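You operate a simulated robot arm through the tools that you are given. There is no shell and no other tool.

You are at the controls of a simulated robot arm. One attempt, no reset.

TASK
Vent the dome, move its cup to the black tray and put the dome back.
Fine: vent before you lift; the dome ends on the black plate with the vent shut.

It is judged by the outcome, as a careful person would: the job done as asked, and still so three seconds after it is handed in. It fails if anything else is knocked over, pushed out of place, dropped, spilled or broken.

THE ROBOT
A 7-joint arm with a two-finger gripper, fixed in place. Base frame: the origin is at the foot of the arm, x ahead of it, y to its left, z up; the work surface is at about z = 760. Units: mm, degrees, N and s.
With the tool pointing down near the work surface it reaches from about 340 to 720 mm from the base axis. Its first joint turns from -66.0 to 66.0 degrees. Payload 2.45 kg.
Tool frame: the origin (TCP) lies between the finger pads and is the grasp point; the fingertips stand 26 mm ahead of it; z points along the fingers, y is the line along which they close. Largest opening 96 mm; the body of the gripper starts 69 mm behind the TCP.
Orientation is told as [roll, pitch, yaw] about the base's x, y, z axes, in that order, counted from this pose: with the fingers straight down and closing along the base's y, the tool's x points along the base's -x, its y along +y and its z along -z.

THE INTERFACE
- The arm moves only by the tool servo_tool. Its argument "commands" is a list of rows, each a list of 3 entries, a list of its own where there are three numbers: the finger opening in mm, from 0 to 96, then the shift along the tool's x, y, z in mm, then the turn, a rotation vector about the tool's x, y, z in degrees. In form: [[jaw, [tx, ty, tz], [wx, wy, wz]], ...]. A call has 1 to 20 rows; each row is the pose to reach, as a shift and turn from the pose commanded when the call began, along the tool's axes at that moment. Each row takes 0.2 s and may step no farther than 50 mm and 8.6 degrees from the row before; otherwise, or with a gripper value out of range, the whole call is refused. Where a pose cannot be reached the arm comes as near as it can. A force on the tool above 40 N (or 10 N above the force at the start of the call, whichever is more), or a blocked arm, ends the call early, and 0.2 s more pass. Each finger halts on what it meets, pressing with about 45 N; the grip force reading is that of the motor and also rises with nothing between the fingers. The clock runs only during rows and for 0.2 s after the last one: add rows that repeat a pose to give the fingers time. The reply holds the time, the measured pose of the TCP, the force on the tool along the base axes, the opening and the grip force, in the units named above and with some noise, with the torque about the TCP (base axes, N m) and any sound that the robot's microphone picked up.
- Cameras (640 x 400 px; columns grow to the right, rows downward): "scene" is fixed at [159.4, -396.1, 1415.8]; the picture's right is [0.80, -0.60, 0.00], its down [-0.40, -0.53, -0.74] and it looks along [0.45, 0.59, -0.67] (base axes); focal length 330 px, centre (320, 200). "wrist" rides on the gripper at [82, 3, -98] in the tool frame; the picture's right is [-0.04, 1.00, 0.00], its down [-0.73, -0.03, -0.68] and it looks along [-0.68, -0.03, 0.73] (tool axes); focal length 256 px, centre (320, 200). There is no depth. A picture from a camera that has moved, and an enlarged one, comes with that camera's place and axes in the base frame and with its lens.
- grab_frame(camera): a new picture of that camera. It takes no simulated time.
- inspect(camera, box): a new picture of the part [left, top, right, bottom] of that camera's present view, enlarged. It takes no simulated time.
- close_job(): hands the job in; it is judged then, once.

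Nothing tells you positions but the pictures and the camera data. Unless the task says otherwise, let go and move clear before handing in.

The tools are called after ">>>" as name(argument=value, ...) on one line, values as JSON. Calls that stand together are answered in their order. servo_tool: Moves the arm, as the interface text tells. Its arguments: {"type":"object","properties":{"commands":{"type":"array"}},"required":["commands"]} The other tools are called the same way: grab_frame (camera) takes a picture; inspect (camera, box) takes an enlarged picture of a part of a camera's view; close_job () hands the job in.

At the start:

```text
t: 0.0
tool_pos: [397.0, 58.2, 1061.5]
tcp_rot: [0.0, -0.1, -0.1]
wrist_force: [-0.7, 1.0, 0.2]
wrist_torque: [-0.01, 0.03, 0.05]
gripper_width: 96.2
grip_force: 0.0
```

scene: 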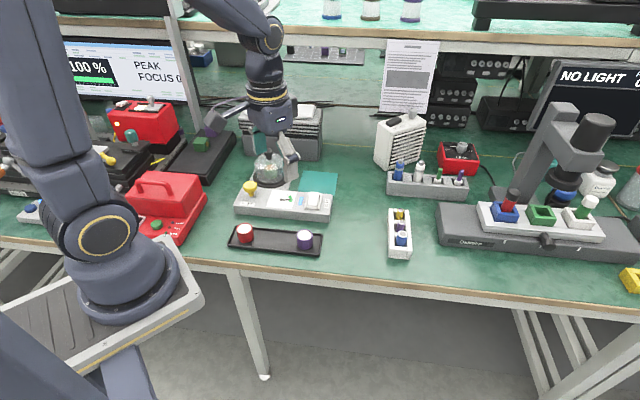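
wrist: 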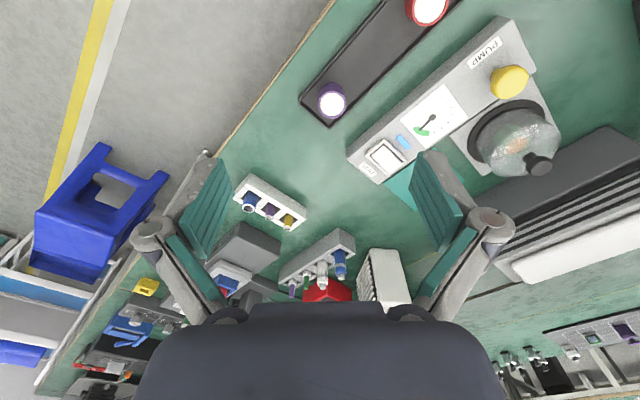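

I see a bench with a glass dome on a pump station (yellow button, gauge, a rocker switch) and a black tray with two cups in front of it. I will look closer before moving.

>>> inspect(camera="scene", box=[220, 130, 350, 260])

>>> inspect(camera="wrist", box=[290, 0, 610, 200])

```text
3.08 times, centred on (285, 195) of scene
camera zoom: at [159.4, -396.1, 1415.8], right [0.8, -0.6, 0.0], down [-0.4, -0.53, -0.74], along [0.45, 0.59, -0.67], focal length 1016 px, centre (428, 215)
```

zoom: 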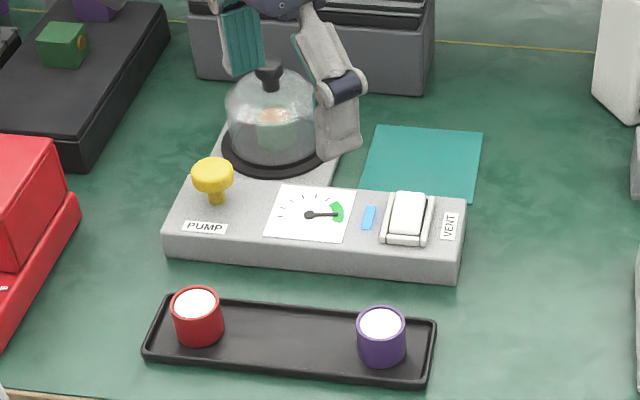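

```text
2.00 times, centred on (450, 100) of wrist
camera zoom: at [314.1, 61.1, 1159.7], right [0.04, 1.0, 0.0], down [0.73, -0.03, 0.68], along [0.68, -0.03, -0.73], focal length 512 px, centre (60, 400)
```

zoom: 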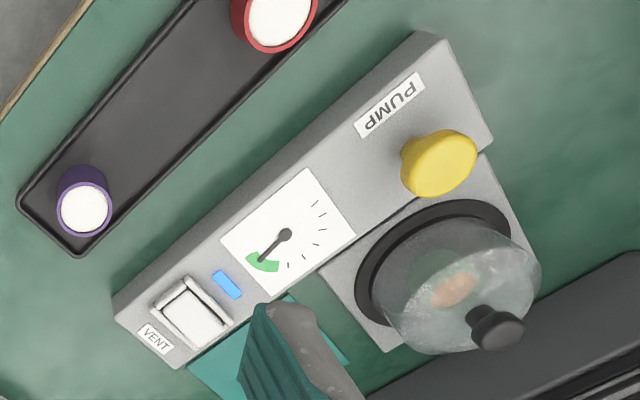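

The dome sits on a black plate behind the pump box, with the pump button at its left and a white VENT rocker at its right. A free teal pad is beside it, and the tray has a red and a purple cup with a gap between them. I'll swing the tool over the station for a closer, squarer view.

>>> servo_tool(commands=[[96, [-6, 22, 12], [0, 0, -8.5]], [96, [-12, 44, 24], [0, 0, -17]], [96, [-18, 66, 36], [0, 0, -25.5]], [96, [-24, 88, 48], [0, 0, -34]], [96, [-30, 110, 60], [0, 0, -42.5]], [96, [-30, 110, 60], [0, 0, -42.5]]])

```text
t: 1.4
tool_pos: [424.5, 167.5, 1001.4]
tcp_rot: [0.0, 0.0, 42.6]
wrist_force: [-0.6, 0.7, -0.1]
wrist_torque: [-0.02, -0.01, 0.01]
gripper_width: 96.1
grip_force: 0.0
```

The arm has reached the viewing pose above the station. Next I take pictures from both cameras to locate the parts.

>>> grab_frame(camera="wrist")

>>> grab_frame(camera="scene")

```text
taken
camera wrist: at [361.6, 115.4, 1099.6], right [-0.65, 0.76, 0.0], down [0.56, 0.48, 0.68], along [0.52, 0.44, -0.73], focal length 256 px, centre (320, 200)
```

wrist: 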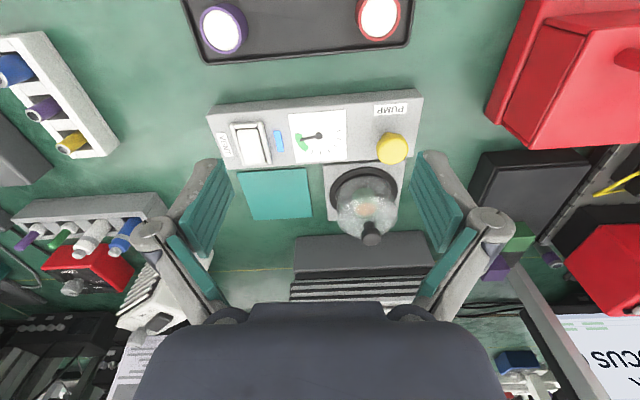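

```text
taken
```

scene: 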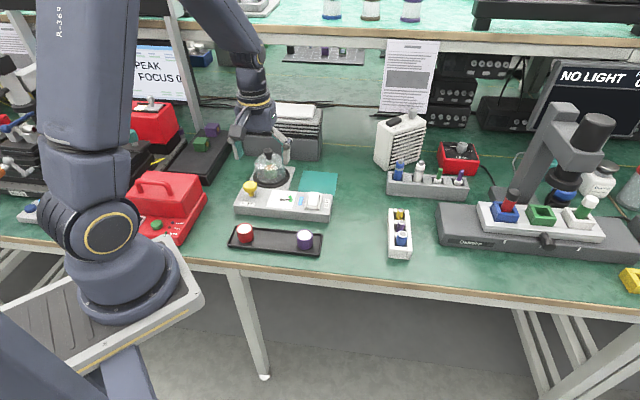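

>>> inspect(camera="wrist", box=[180, 80, 440, 260])

>>> inspect(camera="scene", box=[225, 140, 345, 260])

>>> inspect(camera="wrist", box=[200, 85, 350, 180])

```text
2.22 times, centred on (310, 170) of wrist
camera zoom: at [361.6, 115.4, 1099.6], right [-0.65, 0.76, 0.0], down [0.56, 0.48, 0.68], along [0.52, 0.44, -0.73], focal length 569 px, centre (342, 267)
```

zoom: 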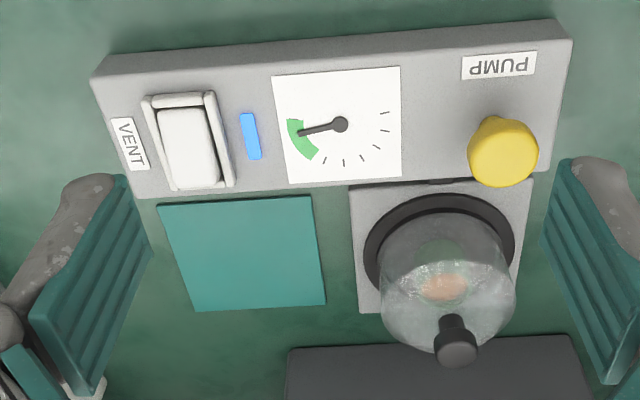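

```text
3.33 times, centred on (285, 200) of scene
camera zoom: at [159.4, -396.1, 1415.8], right [0.8, -0.6, 0.0], down [-0.4, -0.53, -0.74], along [0.45, 0.59, -0.67], focal length 1100 px, centre (437, 200)
```

zoom: 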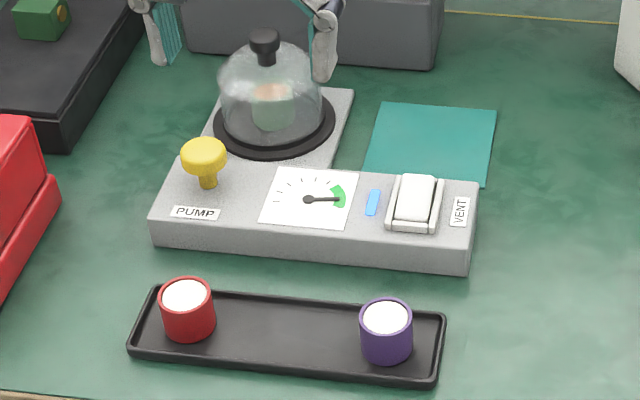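

```text
4.21 times, centred on (275, 132) of wrist
camera zoom: at [361.6, 115.4, 1099.6], right [-0.65, 0.76, 0.0], down [0.56, 0.48, 0.68], along [0.52, 0.44, -0.73], focal length 1078 px, centre (510, 484)
```

zoom: 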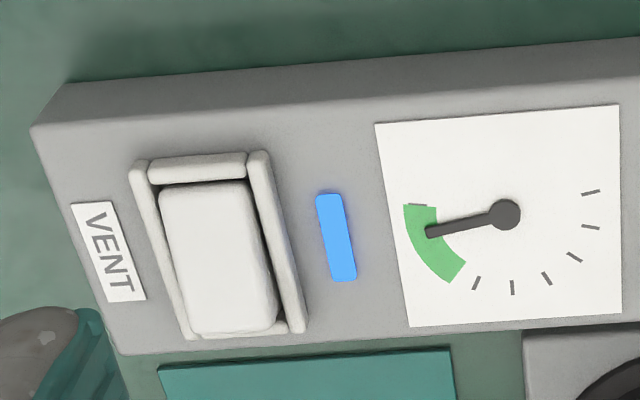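

The station's long axis runs at about -46°, the box top is about z = 790, and the rocker is centred near [562, 162], its far end (toward the teal pad) raised and the near end pressed in. The gauge needle is in the green and a blue lamp is lit, so the dome is under vacuum. I'll close the fingers and go closer to study the rocker.

>>> servo_tool(commands=[[60, [-19, -24, 18], [0, 0, 0]], [30, [-38, -48, 36], [0, 0, -0.5]], [0, [-57, -72, 54], [0, 0, -1]], [0, [-75.5, -96, 71], [0, 0, -1]], [0, [-75.5, -96, 71], [0, 0, -1]], [0, [-75.5, -96, 71], [0, 0, -1]]])

>>> grab_frame(camera="wrist")

>>> inspect(camera="scene", box=[280, 170, 350, 230])

```text
t: 2.8
tool_pos: [547.4, 147.2, 930.4]
tcp_rot: [0.0, 0.0, 43.6]
wrist_force: [0.0, -0.2, -0.1]
wrist_torque: [0.01, -0.01, -0.01]
gripper_width: 0.0
grip_force: 24.5
```

```text
taken
camera wrist: at [484.3, 93.5, 1028.3], right [-0.66, 0.75, 0.0], down [0.55, 0.48, 0.68], along [0.51, 0.45, -0.73], focal length 256 px, centre (320, 200)
```

wrist: 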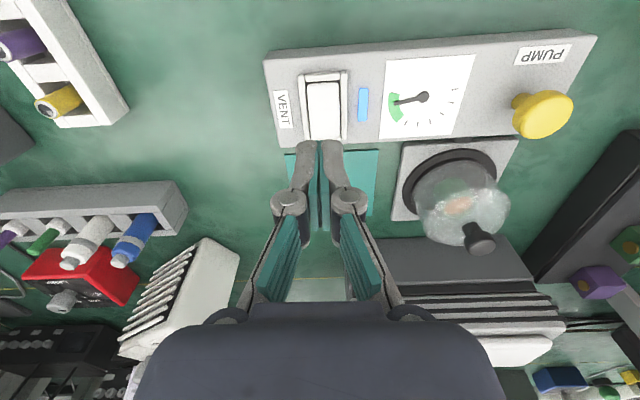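

```text
6.67 times, centred on (315, 200) of scene
camera zoom: at [159.4, -396.1, 1415.8], right [0.8, -0.6, 0.0], down [-0.4, -0.53, -0.74], along [0.45, 0.59, -0.67], focal length 2201 px, centre (353, 200)
```

zoom: 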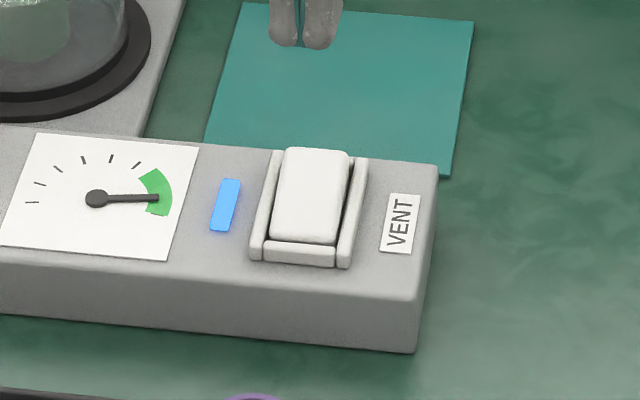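

>>> inspect(camera="wrist", box=[260, 40, 380, 160])

>>> inspect(camera="wrist", box=[380, 70, 580, 270])

```text
3.33 times, centred on (320, 100) of wrist
camera zoom: at [484.3, 93.5, 1028.3], right [-0.66, 0.75, 0.0], down [0.55, 0.48, 0.68], along [0.51, 0.45, -0.73], focal length 853 px, centre (320, 533)
```

zoom: 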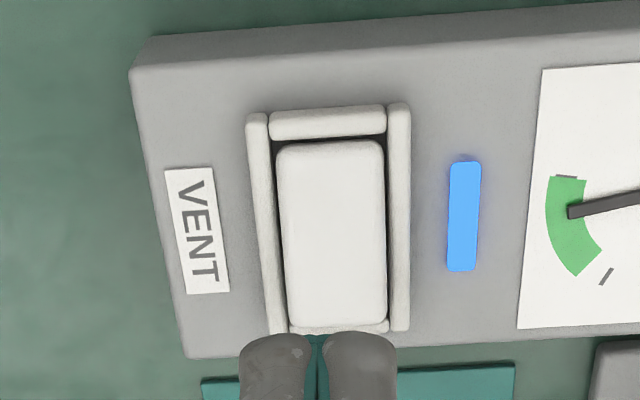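

```text
2.00 times, centred on (480, 170) of wrist
camera zoom: at [484.3, 93.5, 1028.3], right [-0.66, 0.75, 0.0], down [0.55, 0.48, 0.68], along [0.51, 0.45, -0.73], focal length 512 px, centre (0, 260)
```

zoom: 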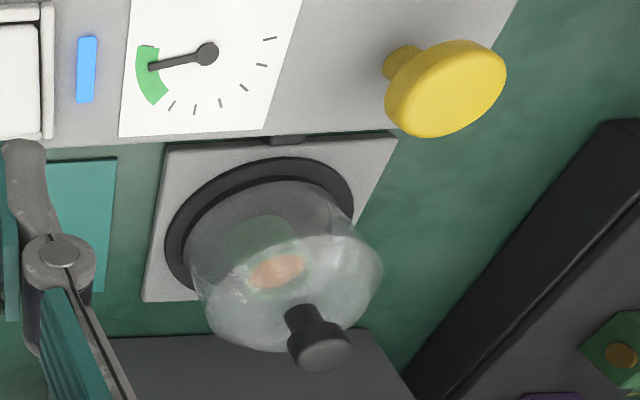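

The rocker's far end stands proud at about [576, 180, 802], and its far bar is low. I'll tilt the closed fingers about 17° so that one tip edge meets the far part of the paddle, and come down to just above it.

>>> servo_tool(commands=[[0, [-18, 2, 10], [0, -8.5, 0]], [0, [-37, 4, 30], [0, -17, 0]], [0, [-37, 4, 60], [0, -17, 0]], [0, [-37, 4, 86], [0, -17, 0]], [0, [-37, 4, 86], [0, -17, 0]]])

>>> inspect(camera="scene", box=[280, 160, 350, 230])

>>> grab_frame(camera="wrist")

```text
t: 4.0
tool_pos: [570.5, 175.2, 844.3]
tcp_rot: [0.0, -16.9, 43.6]
wrist_force: [-0.2, -0.8, -0.6]
wrist_torque: [-0.04, -0.01, -0.05]
gripper_width: 0.0
grip_force: 28.3
```

```text
5.71 times, centred on (315, 195) of scene
camera zoom: at [159.4, -396.1, 1415.8], right [0.8, -0.6, 0.0], down [-0.4, -0.53, -0.74], along [0.45, 0.59, -0.67], focal length 1886 px, centre (349, 229)
```

zoom: 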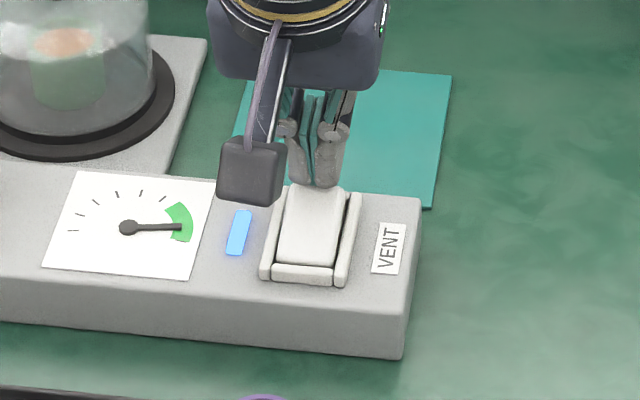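

```text
taken
camera wrist: at [489.5, 104.7, 913.9], right [-0.66, 0.75, 0.01], down [0.38, 0.32, 0.86], along [0.65, 0.57, -0.5], focal length 256 px, centre (320, 200)
```

wrist: 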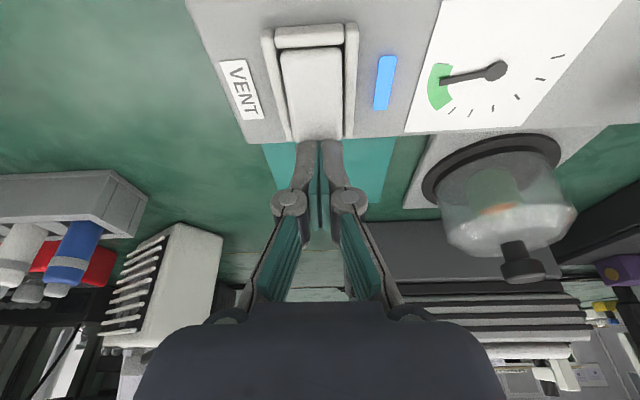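

The tip edge is lined up over the far part of the paddle, about 14 mm above it. I'll lower straight down in small steps and watch the force and the gauge.

>>> servo_tool(commands=[[0, [1.2, 0, 3.8], [0, 0, 0]], [0, [2.3, 0, 7.7], [0, 0, 0]], [0, [3.5, 0, 11.5], [0, 0, 0]], [0, [4.1, 0, 13.4], [0, 0, 0]]])

>>> inspect(camera="scene", box=[280, 160, 350, 230])

```text
t: 5.1
tool_pos: [574.1, 176.8, 833.8]
tcp_rot: [-0.2, -17.4, 43.5]
wrist_force: [-0.4, 0.2, 4.9]
wrist_torque: [0.0, 0.02, 0.0]
gripper_width: 6.0
grip_force: 29.1
stopped in row 4: the force on the tool passed its limit at 42 N (the readings are from after the stop); the commanded pose is now the measured one
```

```text
5.71 times, centred on (315, 195) of scene
camera zoom: at [159.3, -396.1, 1415.8], right [0.8, -0.6, 0.0], down [-0.4, -0.53, -0.74], along [0.45, 0.59, -0.67], focal length 1886 px, centre (349, 229)
```

zoom: 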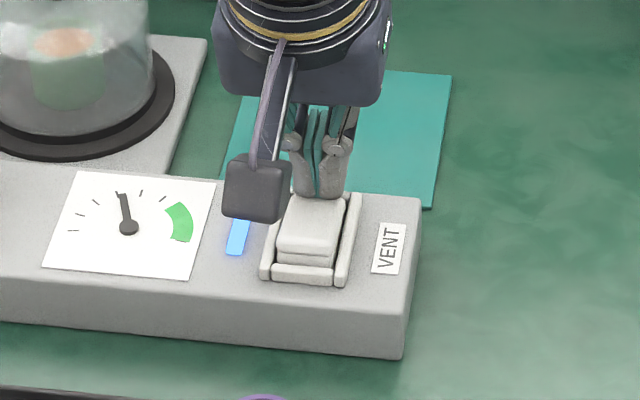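

The rocker has flipped: the near end is up now and the needle is falling out of the green. I'll lift off straight up and let the pressure settle.

>>> servo_tool(commands=[[0, [-6, 0, -19], [0, 0, 0]], [0, [-15, 0, -48], [0, 0, 0]], [0, [-26, 0, -86], [0, 0, 0]], [0, [-26, 0, -86], [0, 8.5, 0]], [0, [-26, 0, -86], [0, 17, 0]], [0, [-26, 0, -86], [0, 17, 0]]])

>>> inspect(camera="scene", box=[225, 140, 345, 260])

>>> grab_frame(camera="wrist")

```text
t: 6.5
tool_pos: [572.0, 176.5, 923.5]
tcp_rot: [-0.3, -0.3, 43.5]
wrist_force: [-0.3, 0.3, 0.0]
wrist_torque: [0.02, -0.02, 0.04]
gripper_width: 0.0
grip_force: 28.7
```

```text
3.33 times, centred on (285, 200) of scene
camera zoom: at [159.4, -396.1, 1415.8], right [0.8, -0.6, 0.0], down [-0.4, -0.53, -0.74], along [0.45, 0.59, -0.67], focal length 1100 px, centre (437, 200)
```

zoom: 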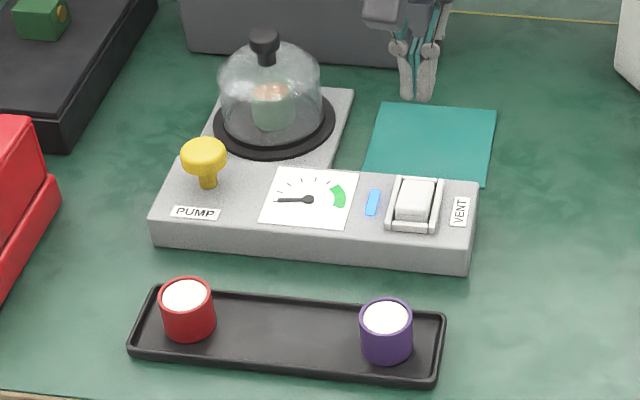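

```text
taken
camera wrist: at [509.2, 122.1, 1020.8], right [-0.66, 0.75, 0.0], down [0.55, 0.48, 0.68], along [0.51, 0.45, -0.73], focal length 256 px, centre (320, 200)
```

wrist: 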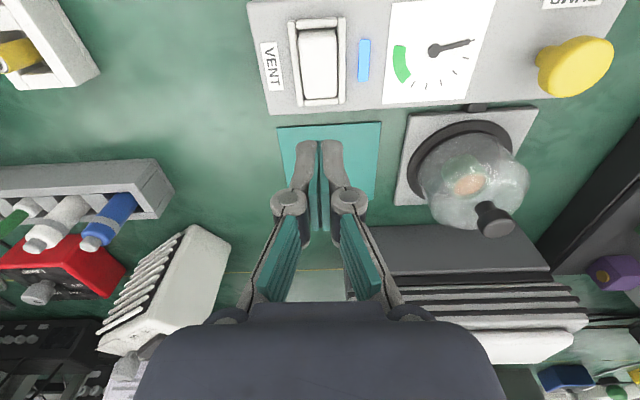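

The needle is back at zero, so the dome is vented. The knob top appears at about [533, 354, 866]. I'll go up and over the dome with the fingers open to check its position from above.

>>> servo_tool(commands=[[0, [0, 0, -40], [0, 0, 0]], [20, [-15, 25, -50], [0, 0, 0]], [40, [-30, 55, -50], [0, 0, 0]], [60, [-48, 85, -50], [0, 0, 0]], [60, [-66, 120, -50], [0, 0, 0]], [60, [-84, 145, -45], [0, 0, 0]], [60, [-94, 156, -40], [0, 0, 0]], [60, [-94, 156, -40], [0, 0, 0]]])

>>> grab_frame(camera="wrist")

>>> inspect(camera="scene", box=[205, 80, 345, 220])

```text
t: 8.3
tool_pos: [533.8, 356.1, 961.4]
tcp_rot: [-0.2, -0.3, 43.4]
wrist_force: [0.2, 0.5, -0.4]
wrist_torque: [-0.02, 0.01, 0.0]
gripper_width: 60.0
grip_force: 0.2
```

```text
taken
camera wrist: at [470.2, 302.3, 1059.8], right [-0.66, 0.75, 0.0], down [0.55, 0.48, 0.68], along [0.52, 0.45, -0.73], focal length 256 px, centre (320, 200)
```

wrist: 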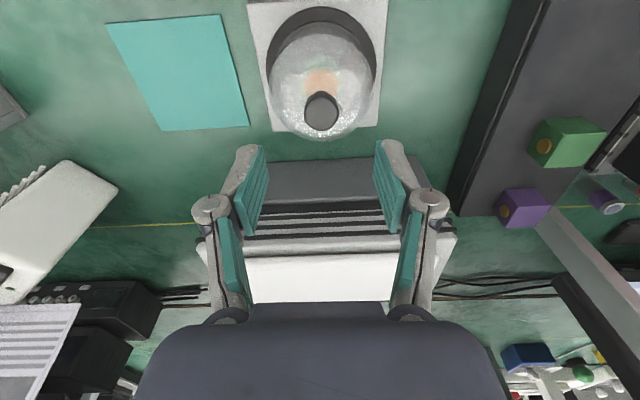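

```text
2.86 times, centred on (275, 150) of scene
camera zoom: at [159.4, -396.1, 1415.8], right [0.8, -0.6, 0.0], down [-0.4, -0.53, -0.74], along [0.45, 0.59, -0.67], focal length 943 px, centre (449, 343)
```

zoom: 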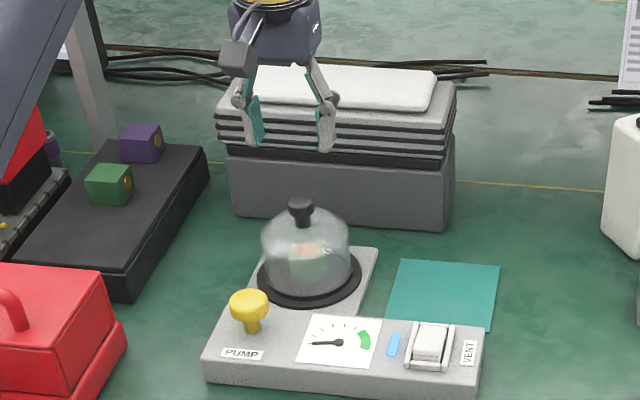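

>>> inspect(camera="wrist", box=[230, 0, 410, 150])

>>> inspect(camera="wrist", box=[90, 0, 270, 150])

>>> inspect(camera="scene", box=[240, 140, 310, 200])

```text
2.67 times, centred on (320, 75) of wrist
camera zoom: at [470.2, 302.3, 1059.8], right [-0.66, 0.75, 0.0], down [0.55, 0.48, 0.68], along [0.52, 0.45, -0.73], focal length 683 px, centre (320, 533)
```

zoom: 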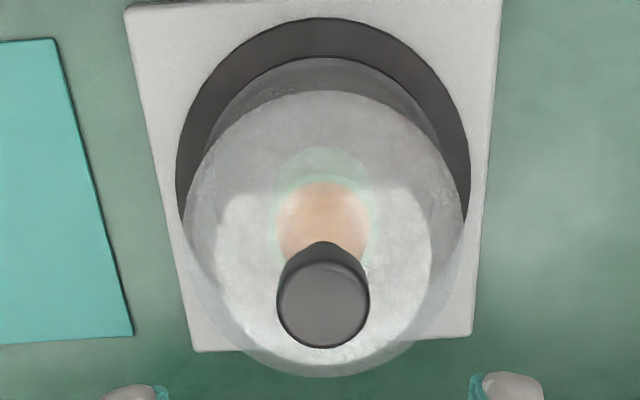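

```text
2.67 times, centred on (180, 75) of wrist
camera zoom: at [470.2, 302.3, 1059.8], right [-0.66, 0.75, 0.0], down [0.55, 0.48, 0.68], along [0.52, 0.45, -0.73], focal length 683 px, centre (693, 533)
```

zoom: 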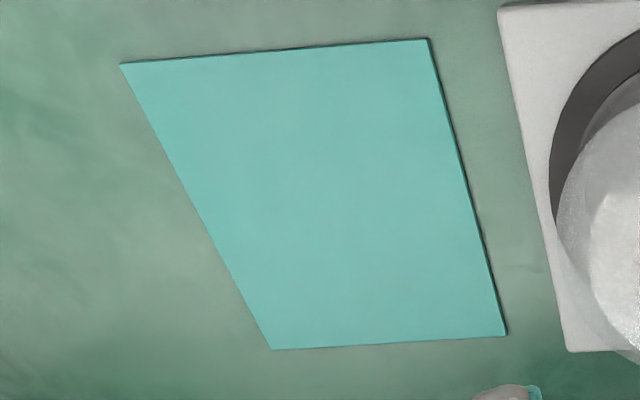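

```text
6.67 times, centred on (275, 170) of scene
camera zoom: at [159.4, -396.1, 1415.8], right [0.8, -0.6, 0.0], down [-0.4, -0.53, -0.74], along [0.45, 0.59, -0.67], focal length 2201 px, centre (620, 400)
```

zoom: 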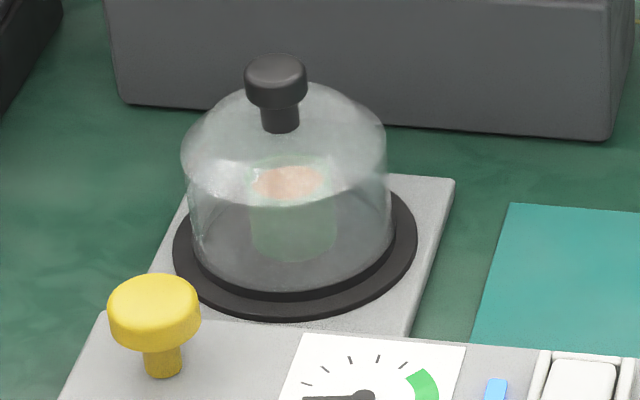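

The dome knob has a head about 28 mm wide, its top near [537, 361, 863], and the teal pad's centre comes out at about [642, 254], level with the dome. I'll come down with the fingers either side of the knob, stopping just above the final grasp height to check the alignment.

>>> servo_tool(commands=[[60, [-3, 1, 25], [0, 0, 0]], [60, [-5.7, 1.4, 50], [0, 0, 0]], [60, [-5.7, 1.4, 70], [0, 0, 0]], [60, [-5.7, 1.4, 70], [0, 0, 0]]])

>>> grab_frame(camera="wrist")

>>> inspect(camera="scene", box=[240, 120, 320, 200])

```text
t: 9.3
tool_pos: [536.9, 360.0, 891.3]
tcp_rot: [-0.1, -0.3, 43.5]
wrist_force: [-1.1, -0.3, 0.2]
wrist_torque: [0.01, 0.03, -0.01]
gripper_width: 59.8
grip_force: 0.1
```

```text
taken
camera wrist: at [474.1, 306.3, 989.2], right [-0.66, 0.75, 0.0], down [0.55, 0.48, 0.68], along [0.52, 0.45, -0.73], focal length 256 px, centre (320, 200)
```

wrist: 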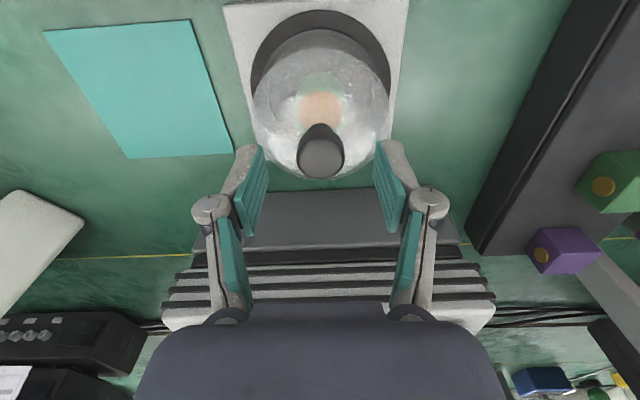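

```text
5.00 times, centred on (280, 160) of scene
camera zoom: at [159.4, -396.1, 1415.8], right [0.8, -0.6, 0.0], down [-0.4, -0.53, -0.74], along [0.45, 0.59, -0.67], focal length 1650 px, centre (520, 400)
```

zoom: 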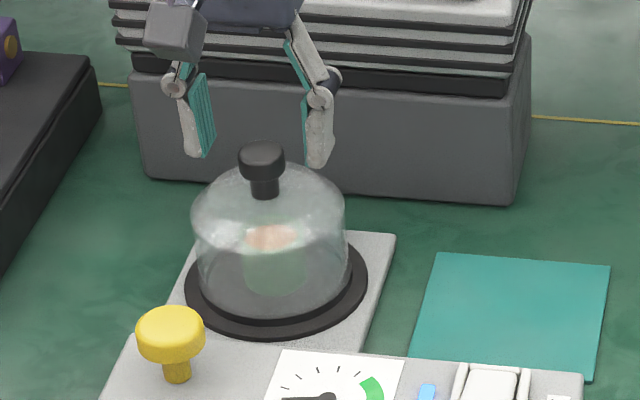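

The knob is centred under the TCP at about [536.5, 361]. I'll lower to z ≈ 862 and close on the knob head.

>>> servo_tool(commands=[[60, [0, 0.5, 10], [0, 0, 0]], [60, [0, 0.5, 20], [0, 0, 0]], [60, [0, 0.5, 29], [0, 0, 0]], [60, [0, 0.5, 29], [0, 0, 0]]])

>>> inspect(camera="scene", box=[240, 120, 320, 200])

>>> grab_frame(camera="wrist")

```text
t: 10.3
tool_pos: [535.5, 360.8, 862.9]
tcp_rot: [-0.2, -0.4, 43.5]
wrist_force: [0.9, -0.1, -0.4]
wrist_torque: [0.02, 0.02, 0.0]
gripper_width: 59.7
grip_force: 0.0
```

```text
5.00 times, centred on (280, 160) of scene
camera zoom: at [159.4, -396.1, 1415.8], right [0.8, -0.6, 0.0], down [-0.4, -0.53, -0.74], along [0.45, 0.59, -0.67], focal length 1650 px, centre (520, 400)
```

zoom: 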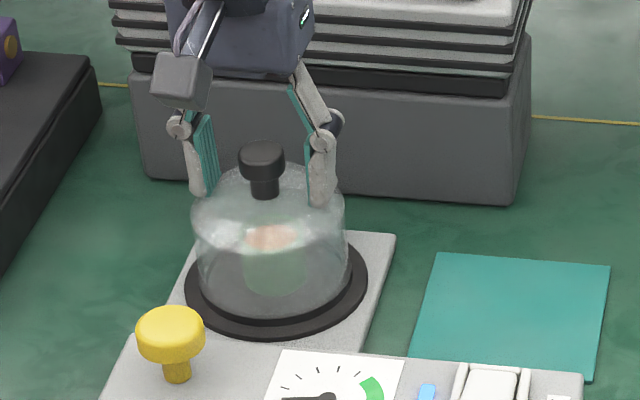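

```text
taken
camera wrist: at [473.4, 306.5, 961.0], right [-0.66, 0.75, 0.0], down [0.55, 0.48, 0.68], along [0.52, 0.45, -0.73], focal length 256 px, centre (320, 200)
```

wrist: 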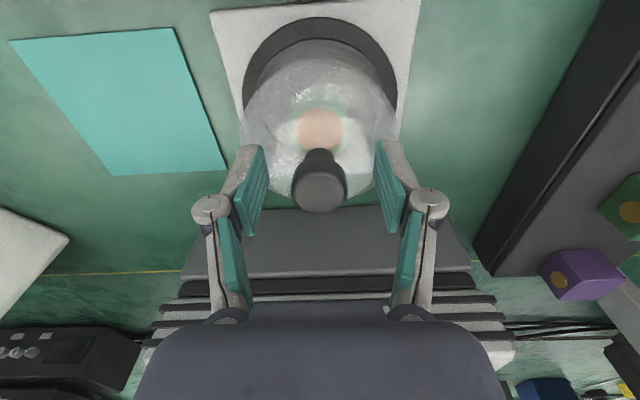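

The fingers straddle the knob with clearance above the glass. I'll close on it now, holding the pose.

>>> servo_tool(commands=[[40, [0, 0, 0], [0, 0, 0]], [20, [0, 0, 0], [0, 0, 0]], [10, [0, 0, 0], [0, 0, 0]], [10, [0, 0, 0], [0, 0, 0]], [10, [0, 0, 0], [0, 0, 0]]])

>>> inspect(camera="scene", box=[240, 120, 320, 200])

>>> inspect(camera="wrist", box=[200, 0, 440, 240])

```text
t: 11.5
tool_pos: [538.8, 360.4, 865.3]
tcp_rot: [-0.3, -0.6, 43.4]
wrist_force: [6.6, -2.6, 29.9]
wrist_torque: [-0.09, 0.16, -0.05]
gripper_width: 26.1
grip_force: 44.9
```

```text
5.00 times, centred on (280, 160) of scene
camera zoom: at [159.0, -396.6, 1415.7], right [0.8, -0.6, 0.0], down [-0.4, -0.53, -0.75], along [0.45, 0.59, -0.67], focal length 1650 px, centre (520, 400)
```

zoom: 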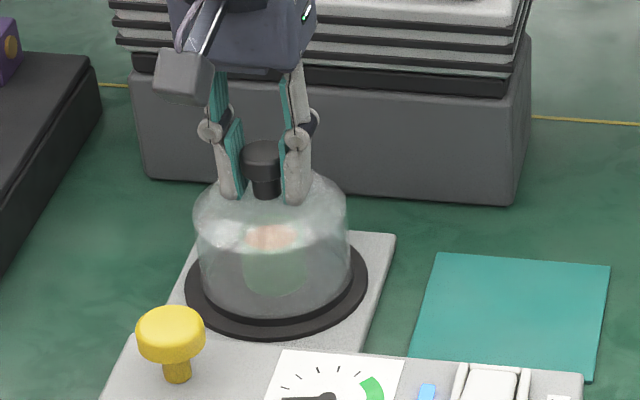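

```text
1.67 times, centred on (320, 120) of wrist
camera zoom: at [474.6, 306.2, 963.1], right [-0.66, 0.75, 0.0], down [0.54, 0.48, 0.69], along [0.52, 0.45, -0.73], focal length 427 px, centre (320, 333)
```

zoom: 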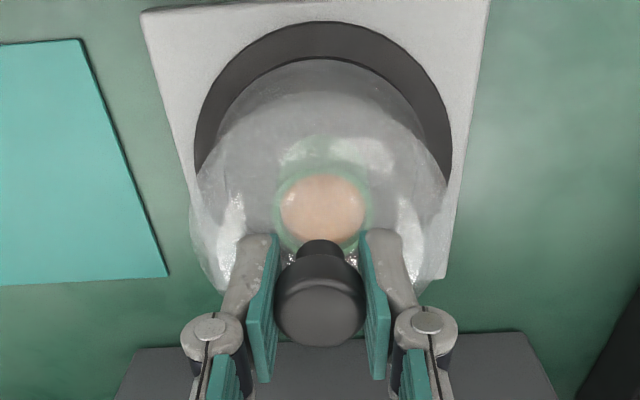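

The knob is held (opening 26 mm), though the fingertips are lightly bearing on the glass. I'll lift straight up slowly and check that the dome comes along.

>>> servo_tool(commands=[[10, [0, 0, -4], [0, 0, 0]], [10, [0, 0, -8], [0, 0, 0]], [10, [0, 0, -14], [0, 0, 0]], [10, [0, 0, -20], [0, 0, 0]], [10, [0, 0, -20], [0, 0, 0]]])

>>> inspect(camera="scene", box=[240, 120, 320, 200])

>>> inspect(camera="wrist", box=[200, 0, 440, 240])

```text
t: 12.7
tool_pos: [535.5, 360.5, 883.5]
tcp_rot: [-0.1, -0.3, 43.5]
wrist_force: [0.8, 0.0, -1.5]
wrist_torque: [-0.01, 0.03, -0.03]
gripper_width: 26.2
grip_force: 45.1
```

```text
5.00 times, centred on (280, 160) of scene
camera zoom: at [159.4, -396.1, 1415.8], right [0.8, -0.6, 0.0], down [-0.4, -0.53, -0.74], along [0.45, 0.59, -0.67], focal length 1650 px, centre (520, 400)
```

zoom: 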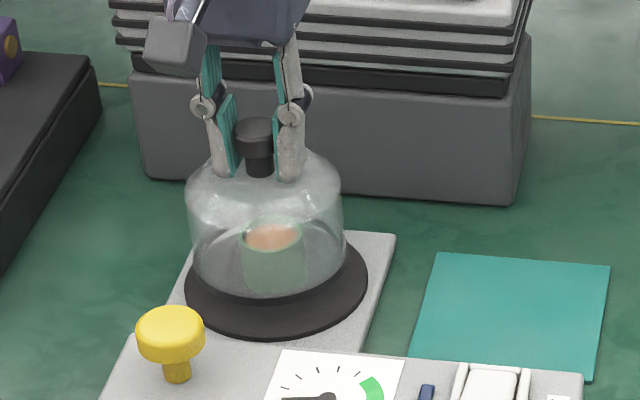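

```text
1.67 times, centred on (320, 120) of wrist
camera zoom: at [472.6, 306.1, 981.2], right [-0.66, 0.75, 0.0], down [0.55, 0.48, 0.68], along [0.51, 0.45, -0.73], focal length 427 px, centre (320, 333)
```

zoom: 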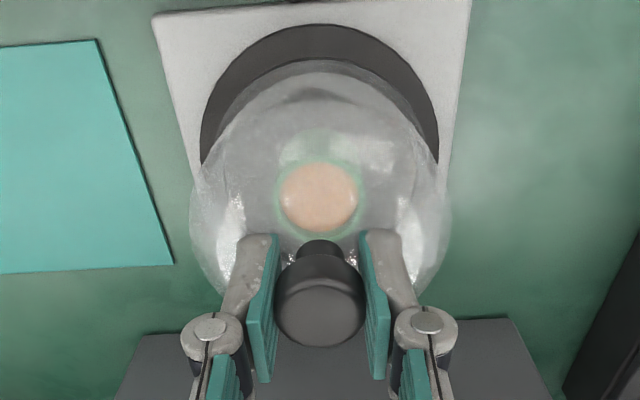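

The dome is up and the blue lamp went out; the cup stands alone on the plate. I'll raise the dome well clear of the cup and carry it across to above the teal pad.

>>> servo_tool(commands=[[10, [0, 0, -20], [0, 0, 0]], [10, [0, 0, -40], [0, 0, 0]], [10, [0, 0, -60], [0, 0, 0]], [10, [0, 0, -75], [0, 0, 0]], [10, [-0.5, -20, -75], [0, 0, 0]], [10, [-1, -50, -75], [0, 0, 0]], [10, [-2, -80, -75], [0, 0, 0]], [10, [-3, -110, -75], [0, 0, 0]], [10, [-3.5, -135, -75], [0, 0, 0]], [10, [-4, -150, -75], [0, 0, 0]], [10, [-4, -150, -75], [0, 0, 0]], [10, [-4, -150, -75], [0, 0, 0]]])

>>> grab_frame(camera="wrist")

>>> inspect(camera="scene", box=[230, 120, 350, 240])

```text
t: 15.3
tool_pos: [642.8, 253.3, 958.4]
tcp_rot: [-0.1, -0.3, 43.5]
wrist_force: [-0.4, 0.6, -2.0]
wrist_torque: [0.02, 0.03, 0.01]
gripper_width: 26.1
grip_force: 44.9
```

```text
taken
camera wrist: at [579.6, 199.4, 1056.7], right [-0.66, 0.75, 0.0], down [0.55, 0.48, 0.68], along [0.51, 0.45, -0.73], focal length 256 px, centre (320, 200)
```

wrist: 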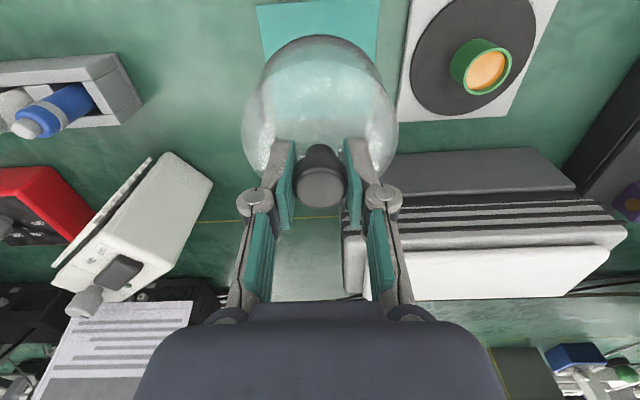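

```text
3.33 times, centred on (290, 180) of scene
camera zoom: at [159.4, -396.1, 1415.8], right [0.8, -0.6, 0.0], down [-0.4, -0.53, -0.74], along [0.45, 0.59, -0.67], focal length 1100 px, centre (420, 267)
```

zoom: 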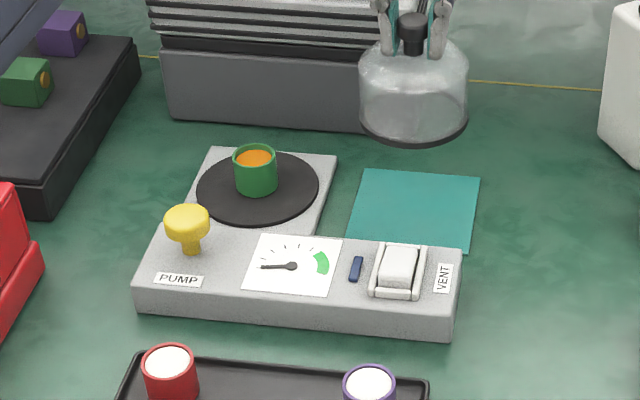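

The dome hangs over the centre of the teal pad, and the green cup with orange liquid stands on the plate. I'll lower the dome toward the pad.

>>> servo_tool(commands=[[10, [0, 0, 25], [0, 0, 0]], [10, [0, 0, 50], [0, 0, 0]], [10, [0, 0, 70], [0, 0, 0]], [10, [0, 0, 85], [0, 0, 0]], [10, [0, 0, 92], [0, 0, 0]], [10, [0, 0, 92], [0, 0, 0]]])

>>> inspect(camera="scene", box=[260, 120, 350, 210])

>>> grab_frame(camera="wrist")

```text
t: 16.7
tool_pos: [641.9, 253.4, 866.1]
tcp_rot: [-0.1, -0.4, 43.4]
wrist_force: [0.6, -0.3, -0.8]
wrist_torque: [-0.03, 0.01, 0.01]
gripper_width: 26.0
grip_force: 44.5
```

```text
4.44 times, centred on (305, 165) of scene
camera zoom: at [159.4, -396.1, 1415.8], right [0.8, -0.6, 0.0], down [-0.4, -0.53, -0.74], along [0.45, 0.59, -0.67], focal length 1467 px, centre (387, 356)
```

zoom: 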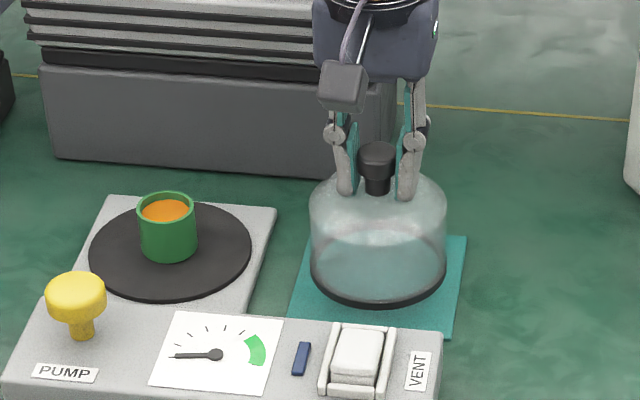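

```text
taken
camera wrist: at [579.4, 200.2, 964.0], right [-0.66, 0.75, 0.0], down [0.55, 0.48, 0.68], along [0.52, 0.45, -0.73], focal length 256 px, centre (320, 200)
```

wrist: 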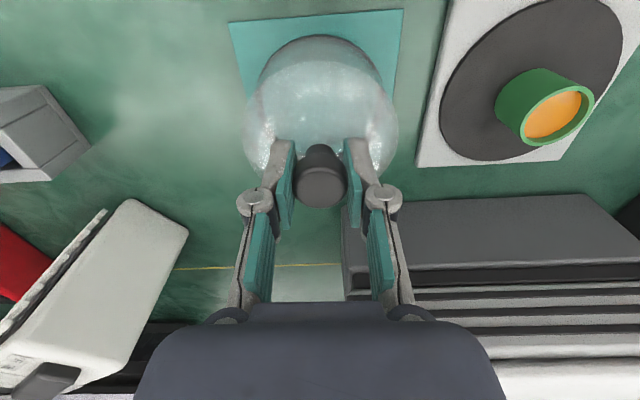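

The dome is just above the pad, well centred. I'll continue down in small steps and feel for contact.

>>> servo_tool(commands=[[10, [0, 0, 2.5], [0, 0, 0]], [10, [0, 0, 5], [0, 0, 0]], [10, [0, 0, 7.5], [0, 0, 0]]])

```text
t: 17.5
tool_pos: [642.2, 254.5, 859.3]
tcp_rot: [-0.1, -0.4, 43.5]
wrist_force: [0.2, 0.2, -0.8]
wrist_torque: [-0.01, 0.01, -0.01]
gripper_width: 25.6
grip_force: 44.5
```

No contact yet at z = 859. I continue down in small steps.

>>> servo_tool(commands=[[10, [0, 0, 2], [0, 0, 0]], [10, [0, 0, 4], [0, 0, 0]]])

>>> inspect(camera="scene", box=[270, 150, 340, 210])

```text
t: 18.1
tool_pos: [642.0, 253.5, 856.1]
tcp_rot: [0.0, -0.3, 43.5]
wrist_force: [-0.8, 0.0, -1.1]
wrist_torque: [0.03, 0.02, -0.02]
gripper_width: 25.8
grip_force: 44.8
```

```text
6.67 times, centred on (305, 180) of scene
camera zoom: at [159.4, -396.1, 1415.8], right [0.8, -0.6, 0.0], down [-0.4, -0.53, -0.74], along [0.45, 0.59, -0.67], focal length 2201 px, centre (420, 333)
```

zoom: 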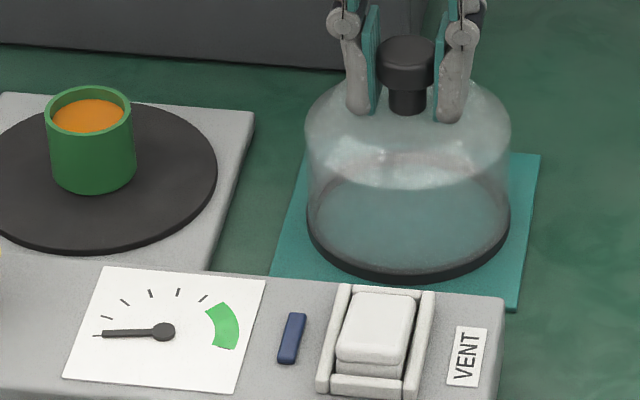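

>>> servo_tool(commands=[[10, [0, 0, 1.5], [0, 0, 0]], [10, [0, 0, 3], [0, 0, 0]]])

```text
t: 18.7
tool_pos: [642.8, 254.3, 855.1]
tcp_rot: [-0.2, -0.5, 43.6]
wrist_force: [-6.4, -4.0, 26.6]
wrist_torque: [-0.18, 0.52, 0.01]
gripper_width: 26.0
grip_force: 44.7
```

Contact is felt at about z = 855. I'll ease off 1.5 mm, open the fingers, then rise straight up.

>>> servo_tool(commands=[[10, [0, 0, -1.5], [0, 0, 0]], [10, [0, 0, -1.8], [0, 0, 0]], [30, [0, 0, -1.8], [0, 0, 0]], [45, [0, 0, -1.8], [0, 0, 0]], [60, [0, 0, -1.8], [0, 0, 0]], [60, [0, 0, -1.8], [0, 0, 0]]])

>>> inspect(camera="scene", box=[270, 150, 340, 210])

>>> grab_frame(camera="wrist")

```text
t: 20.1
tool_pos: [642.7, 252.8, 853.9]
tcp_rot: [0.0, -0.3, 43.5]
wrist_force: [-0.6, 0.4, -0.7]
wrist_torque: [0.05, -0.02, -0.02]
gripper_width: 59.9
grip_force: 0.1
```

```text
6.67 times, centred on (305, 180) of scene
camera zoom: at [159.4, -396.1, 1415.8], right [0.8, -0.6, 0.0], down [-0.4, -0.53, -0.74], along [0.45, 0.59, -0.67], focal length 2201 px, centre (420, 333)
```

zoom: 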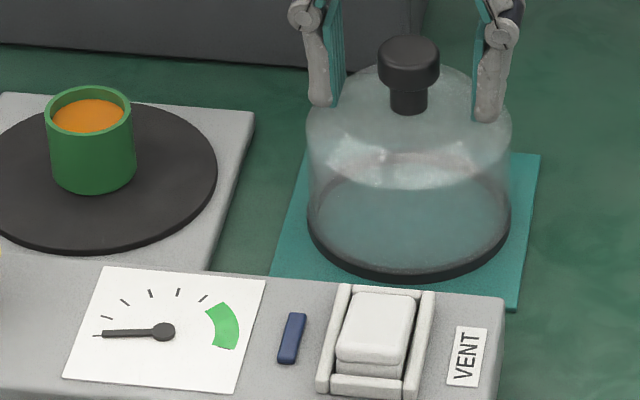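

```text
taken
camera wrist: at [579.5, 199.6, 951.8], right [-0.66, 0.75, 0.0], down [0.55, 0.48, 0.68], along [0.51, 0.45, -0.73], focal length 256 px, centre (320, 200)
```

wrist: 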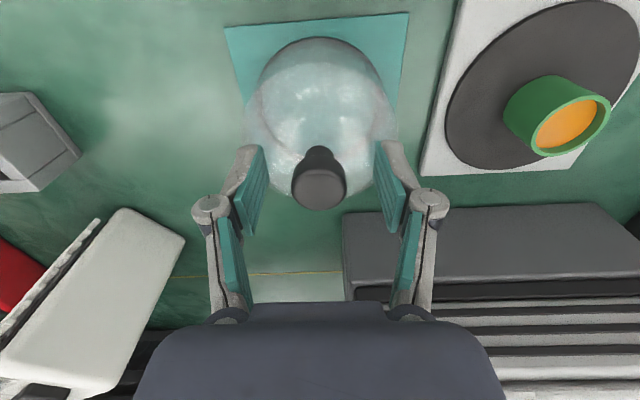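

The dome stands free on the pad. I'll rise straight up past the knob and go back over the plate to look at the cup.

>>> servo_tool(commands=[[60, [0, 0, -20], [0, 0, 0]], [60, [0, 0, -45], [0, 0, 0]], [60, [0, 0, -75], [0, 0, 0]], [60, [0, 0, -106], [0, 0, 0]], [70, [1, 30, -106], [0, 0, 0]], [70, [2, 65, -106], [0, 0, 0]], [70, [4, 100, -106], [0, 0, 0]], [70, [6, 130, -90], [0, 0, 0]], [70, [6, 150, -75], [0, 0, 0]], [70, [6, 150, -75], [0, 0, 0]]])

>>> grab_frame(camera="wrist")

>>> inspect(camera="scene", box=[225, 120, 345, 260])

```text
t: 22.3
tool_pos: [534.2, 359.2, 929.7]
tcp_rot: [-0.2, -0.4, 43.6]
wrist_force: [-0.4, -0.2, -0.9]
wrist_torque: [0.0, 0.0, -0.01]
gripper_width: 69.8
grip_force: 0.0
```

```text
taken
camera wrist: at [471.5, 305.5, 1026.3], right [-0.66, 0.75, 0.0], down [0.55, 0.48, 0.68], along [0.52, 0.45, -0.73], focal length 256 px, centre (320, 200)
```

wrist: 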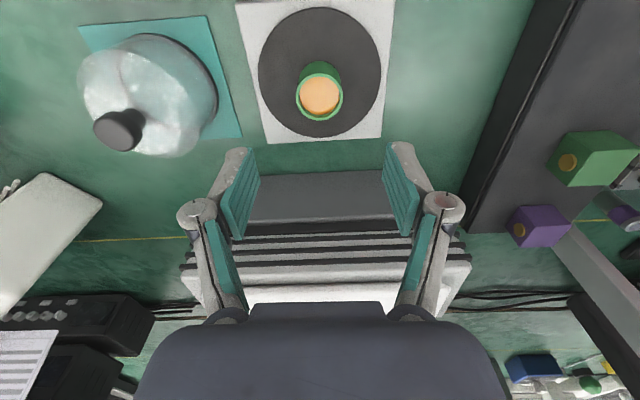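

```text
2.86 times, centred on (285, 190) of scene
camera zoom: at [159.4, -396.1, 1415.8], right [0.8, -0.6, 0.0], down [-0.4, -0.53, -0.74], along [0.45, 0.59, -0.67], focal length 943 px, centre (420, 229)
```

zoom: 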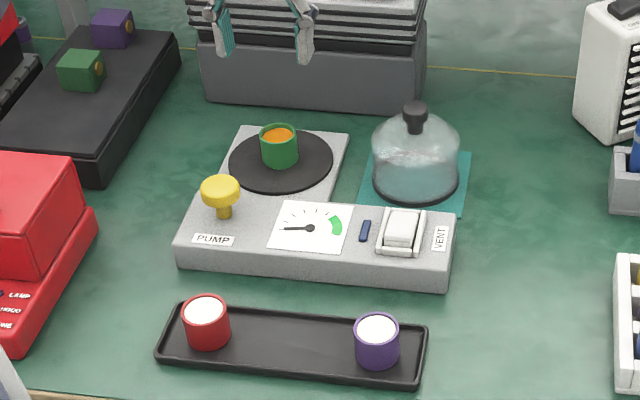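

>>> inspect(camera="wrist", box=[240, 0, 400, 150])

>>> inspect(camera="scene", box=[245, 150, 305, 210])

>>> inspect(camera="wrist", box=[60, 0, 260, 170])

```text
2.67 times, centred on (320, 75) of wrist
camera zoom: at [471.5, 305.5, 1026.3], right [-0.66, 0.75, 0.0], down [0.55, 0.48, 0.68], along [0.52, 0.45, -0.73], focal length 683 px, centre (320, 533)
```

zoom: 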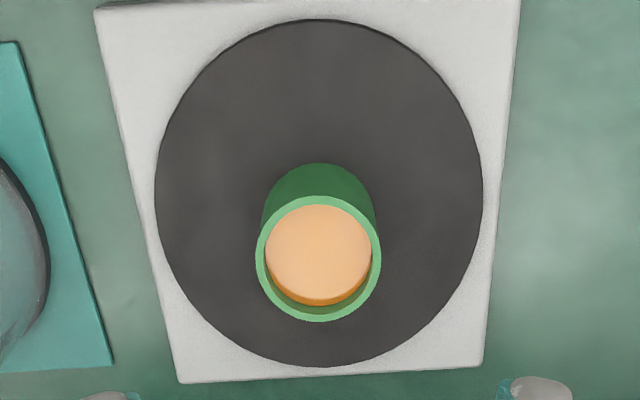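

```text
6.67 times, centred on (275, 180) of scene
camera zoom: at [159.4, -396.1, 1415.8], right [0.8, -0.6, 0.0], down [-0.4, -0.53, -0.74], along [0.45, 0.59, -0.67], focal length 2201 px, centre (620, 333)
```

zoom: 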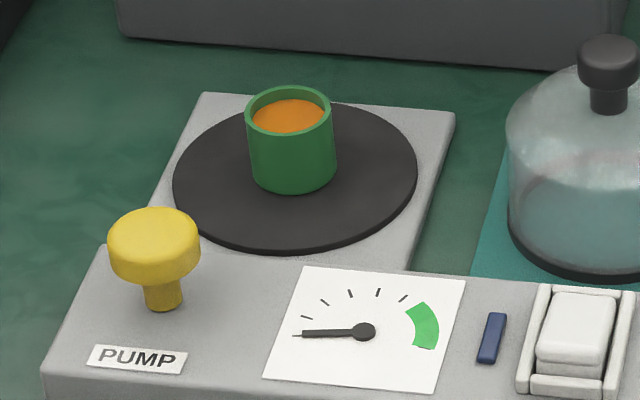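

```text
2.35 times, centred on (160, 85) of wrist
camera zoom: at [471.5, 305.5, 1026.3], right [-0.66, 0.75, 0.0], down [0.55, 0.48, 0.68], along [0.52, 0.45, -0.73], focal length 602 px, centre (696, 471)
```

zoom: 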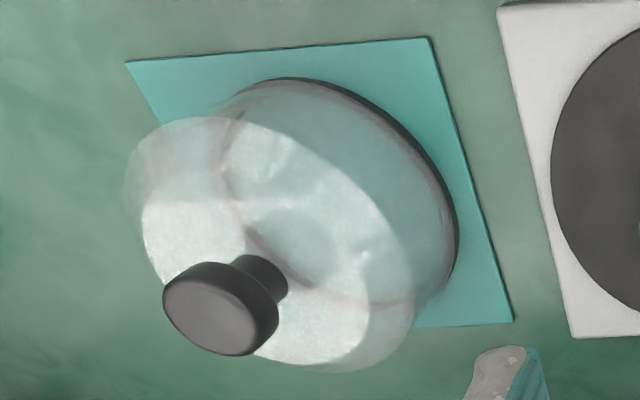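

The cup (about 41 mm wide, rim at z ≈ 803) stands at about [537.6, 362.6] on the plate whose top is near z = 772. I'll lower the open fingers around it, staying off the plate.

>>> servo_tool(commands=[[70, [-4.8, -0.3, 30], [0, 0, 0]], [70, [-4.8, -0.3, 60], [0, 0, 0]], [70, [-4.8, -0.3, 90], [0, 0, 0]], [70, [-4.8, -0.3, 110], [0, 0, 0]], [70, [-4.8, -0.3, 110], [0, 0, 0]]])

>>> inspect(camera="scene", box=[245, 140, 315, 210])

>>> grab_frame(camera="wrist")

```text
t: 23.5
tool_pos: [540.8, 362.9, 818.5]
tcp_rot: [-0.1, -0.3, 43.5]
wrist_force: [-0.7, 0.3, 0.1]
wrist_torque: [0.0, -0.01, -0.03]
gripper_width: 70.2
grip_force: 0.1
```

```text
5.71 times, centred on (280, 175) of scene
camera zoom: at [159.4, -396.1, 1415.8], right [0.8, -0.6, 0.0], down [-0.4, -0.53, -0.74], along [0.45, 0.59, -0.67], focal length 1886 px, centre (549, 343)
```

zoom: 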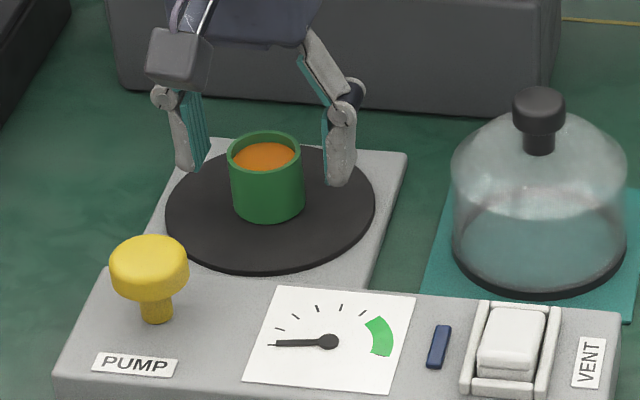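

```text
taken
camera wrist: at [476.4, 308.4, 915.8], right [-0.66, 0.75, 0.0], down [0.55, 0.48, 0.68], along [0.52, 0.45, -0.73], focal length 256 px, centre (320, 200)
```

wrist: 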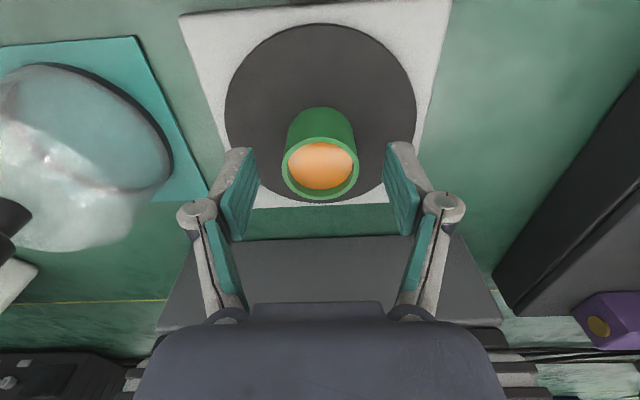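

The cup is centred between the fingers. I'll lower the last 17 mm, then close gently on it.

>>> servo_tool(commands=[[70, [0, 0, 6], [0, 0, 0]], [70, [0, 0, 12], [0, 0, 0]], [70, [0, 0, 16], [0, 0, 0]], [70, [0, 0, 16], [0, 0, 0]]])

>>> inspect(camera="scene", box=[245, 140, 315, 210])

```text
t: 24.5
tool_pos: [538.1, 360.8, 802.9]
tcp_rot: [0.0, -0.4, 43.5]
wrist_force: [-0.5, 0.8, -0.3]
wrist_torque: [0.01, 0.02, -0.01]
gripper_width: 69.7
grip_force: 0.0
```

```text
5.71 times, centred on (280, 175) of scene
camera zoom: at [159.4, -396.1, 1415.8], right [0.8, -0.6, 0.0], down [-0.4, -0.53, -0.74], along [0.45, 0.59, -0.67], focal length 1886 px, centre (549, 343)
```

zoom: 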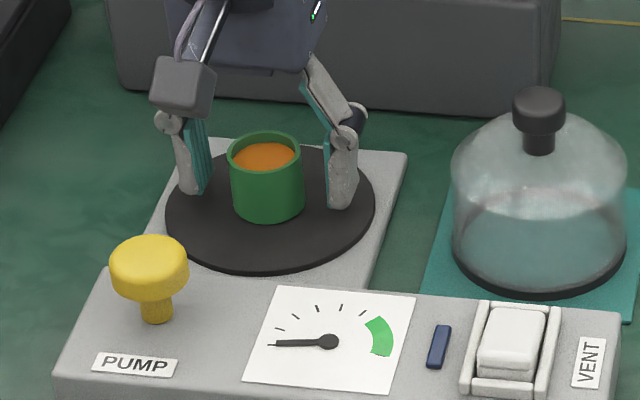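

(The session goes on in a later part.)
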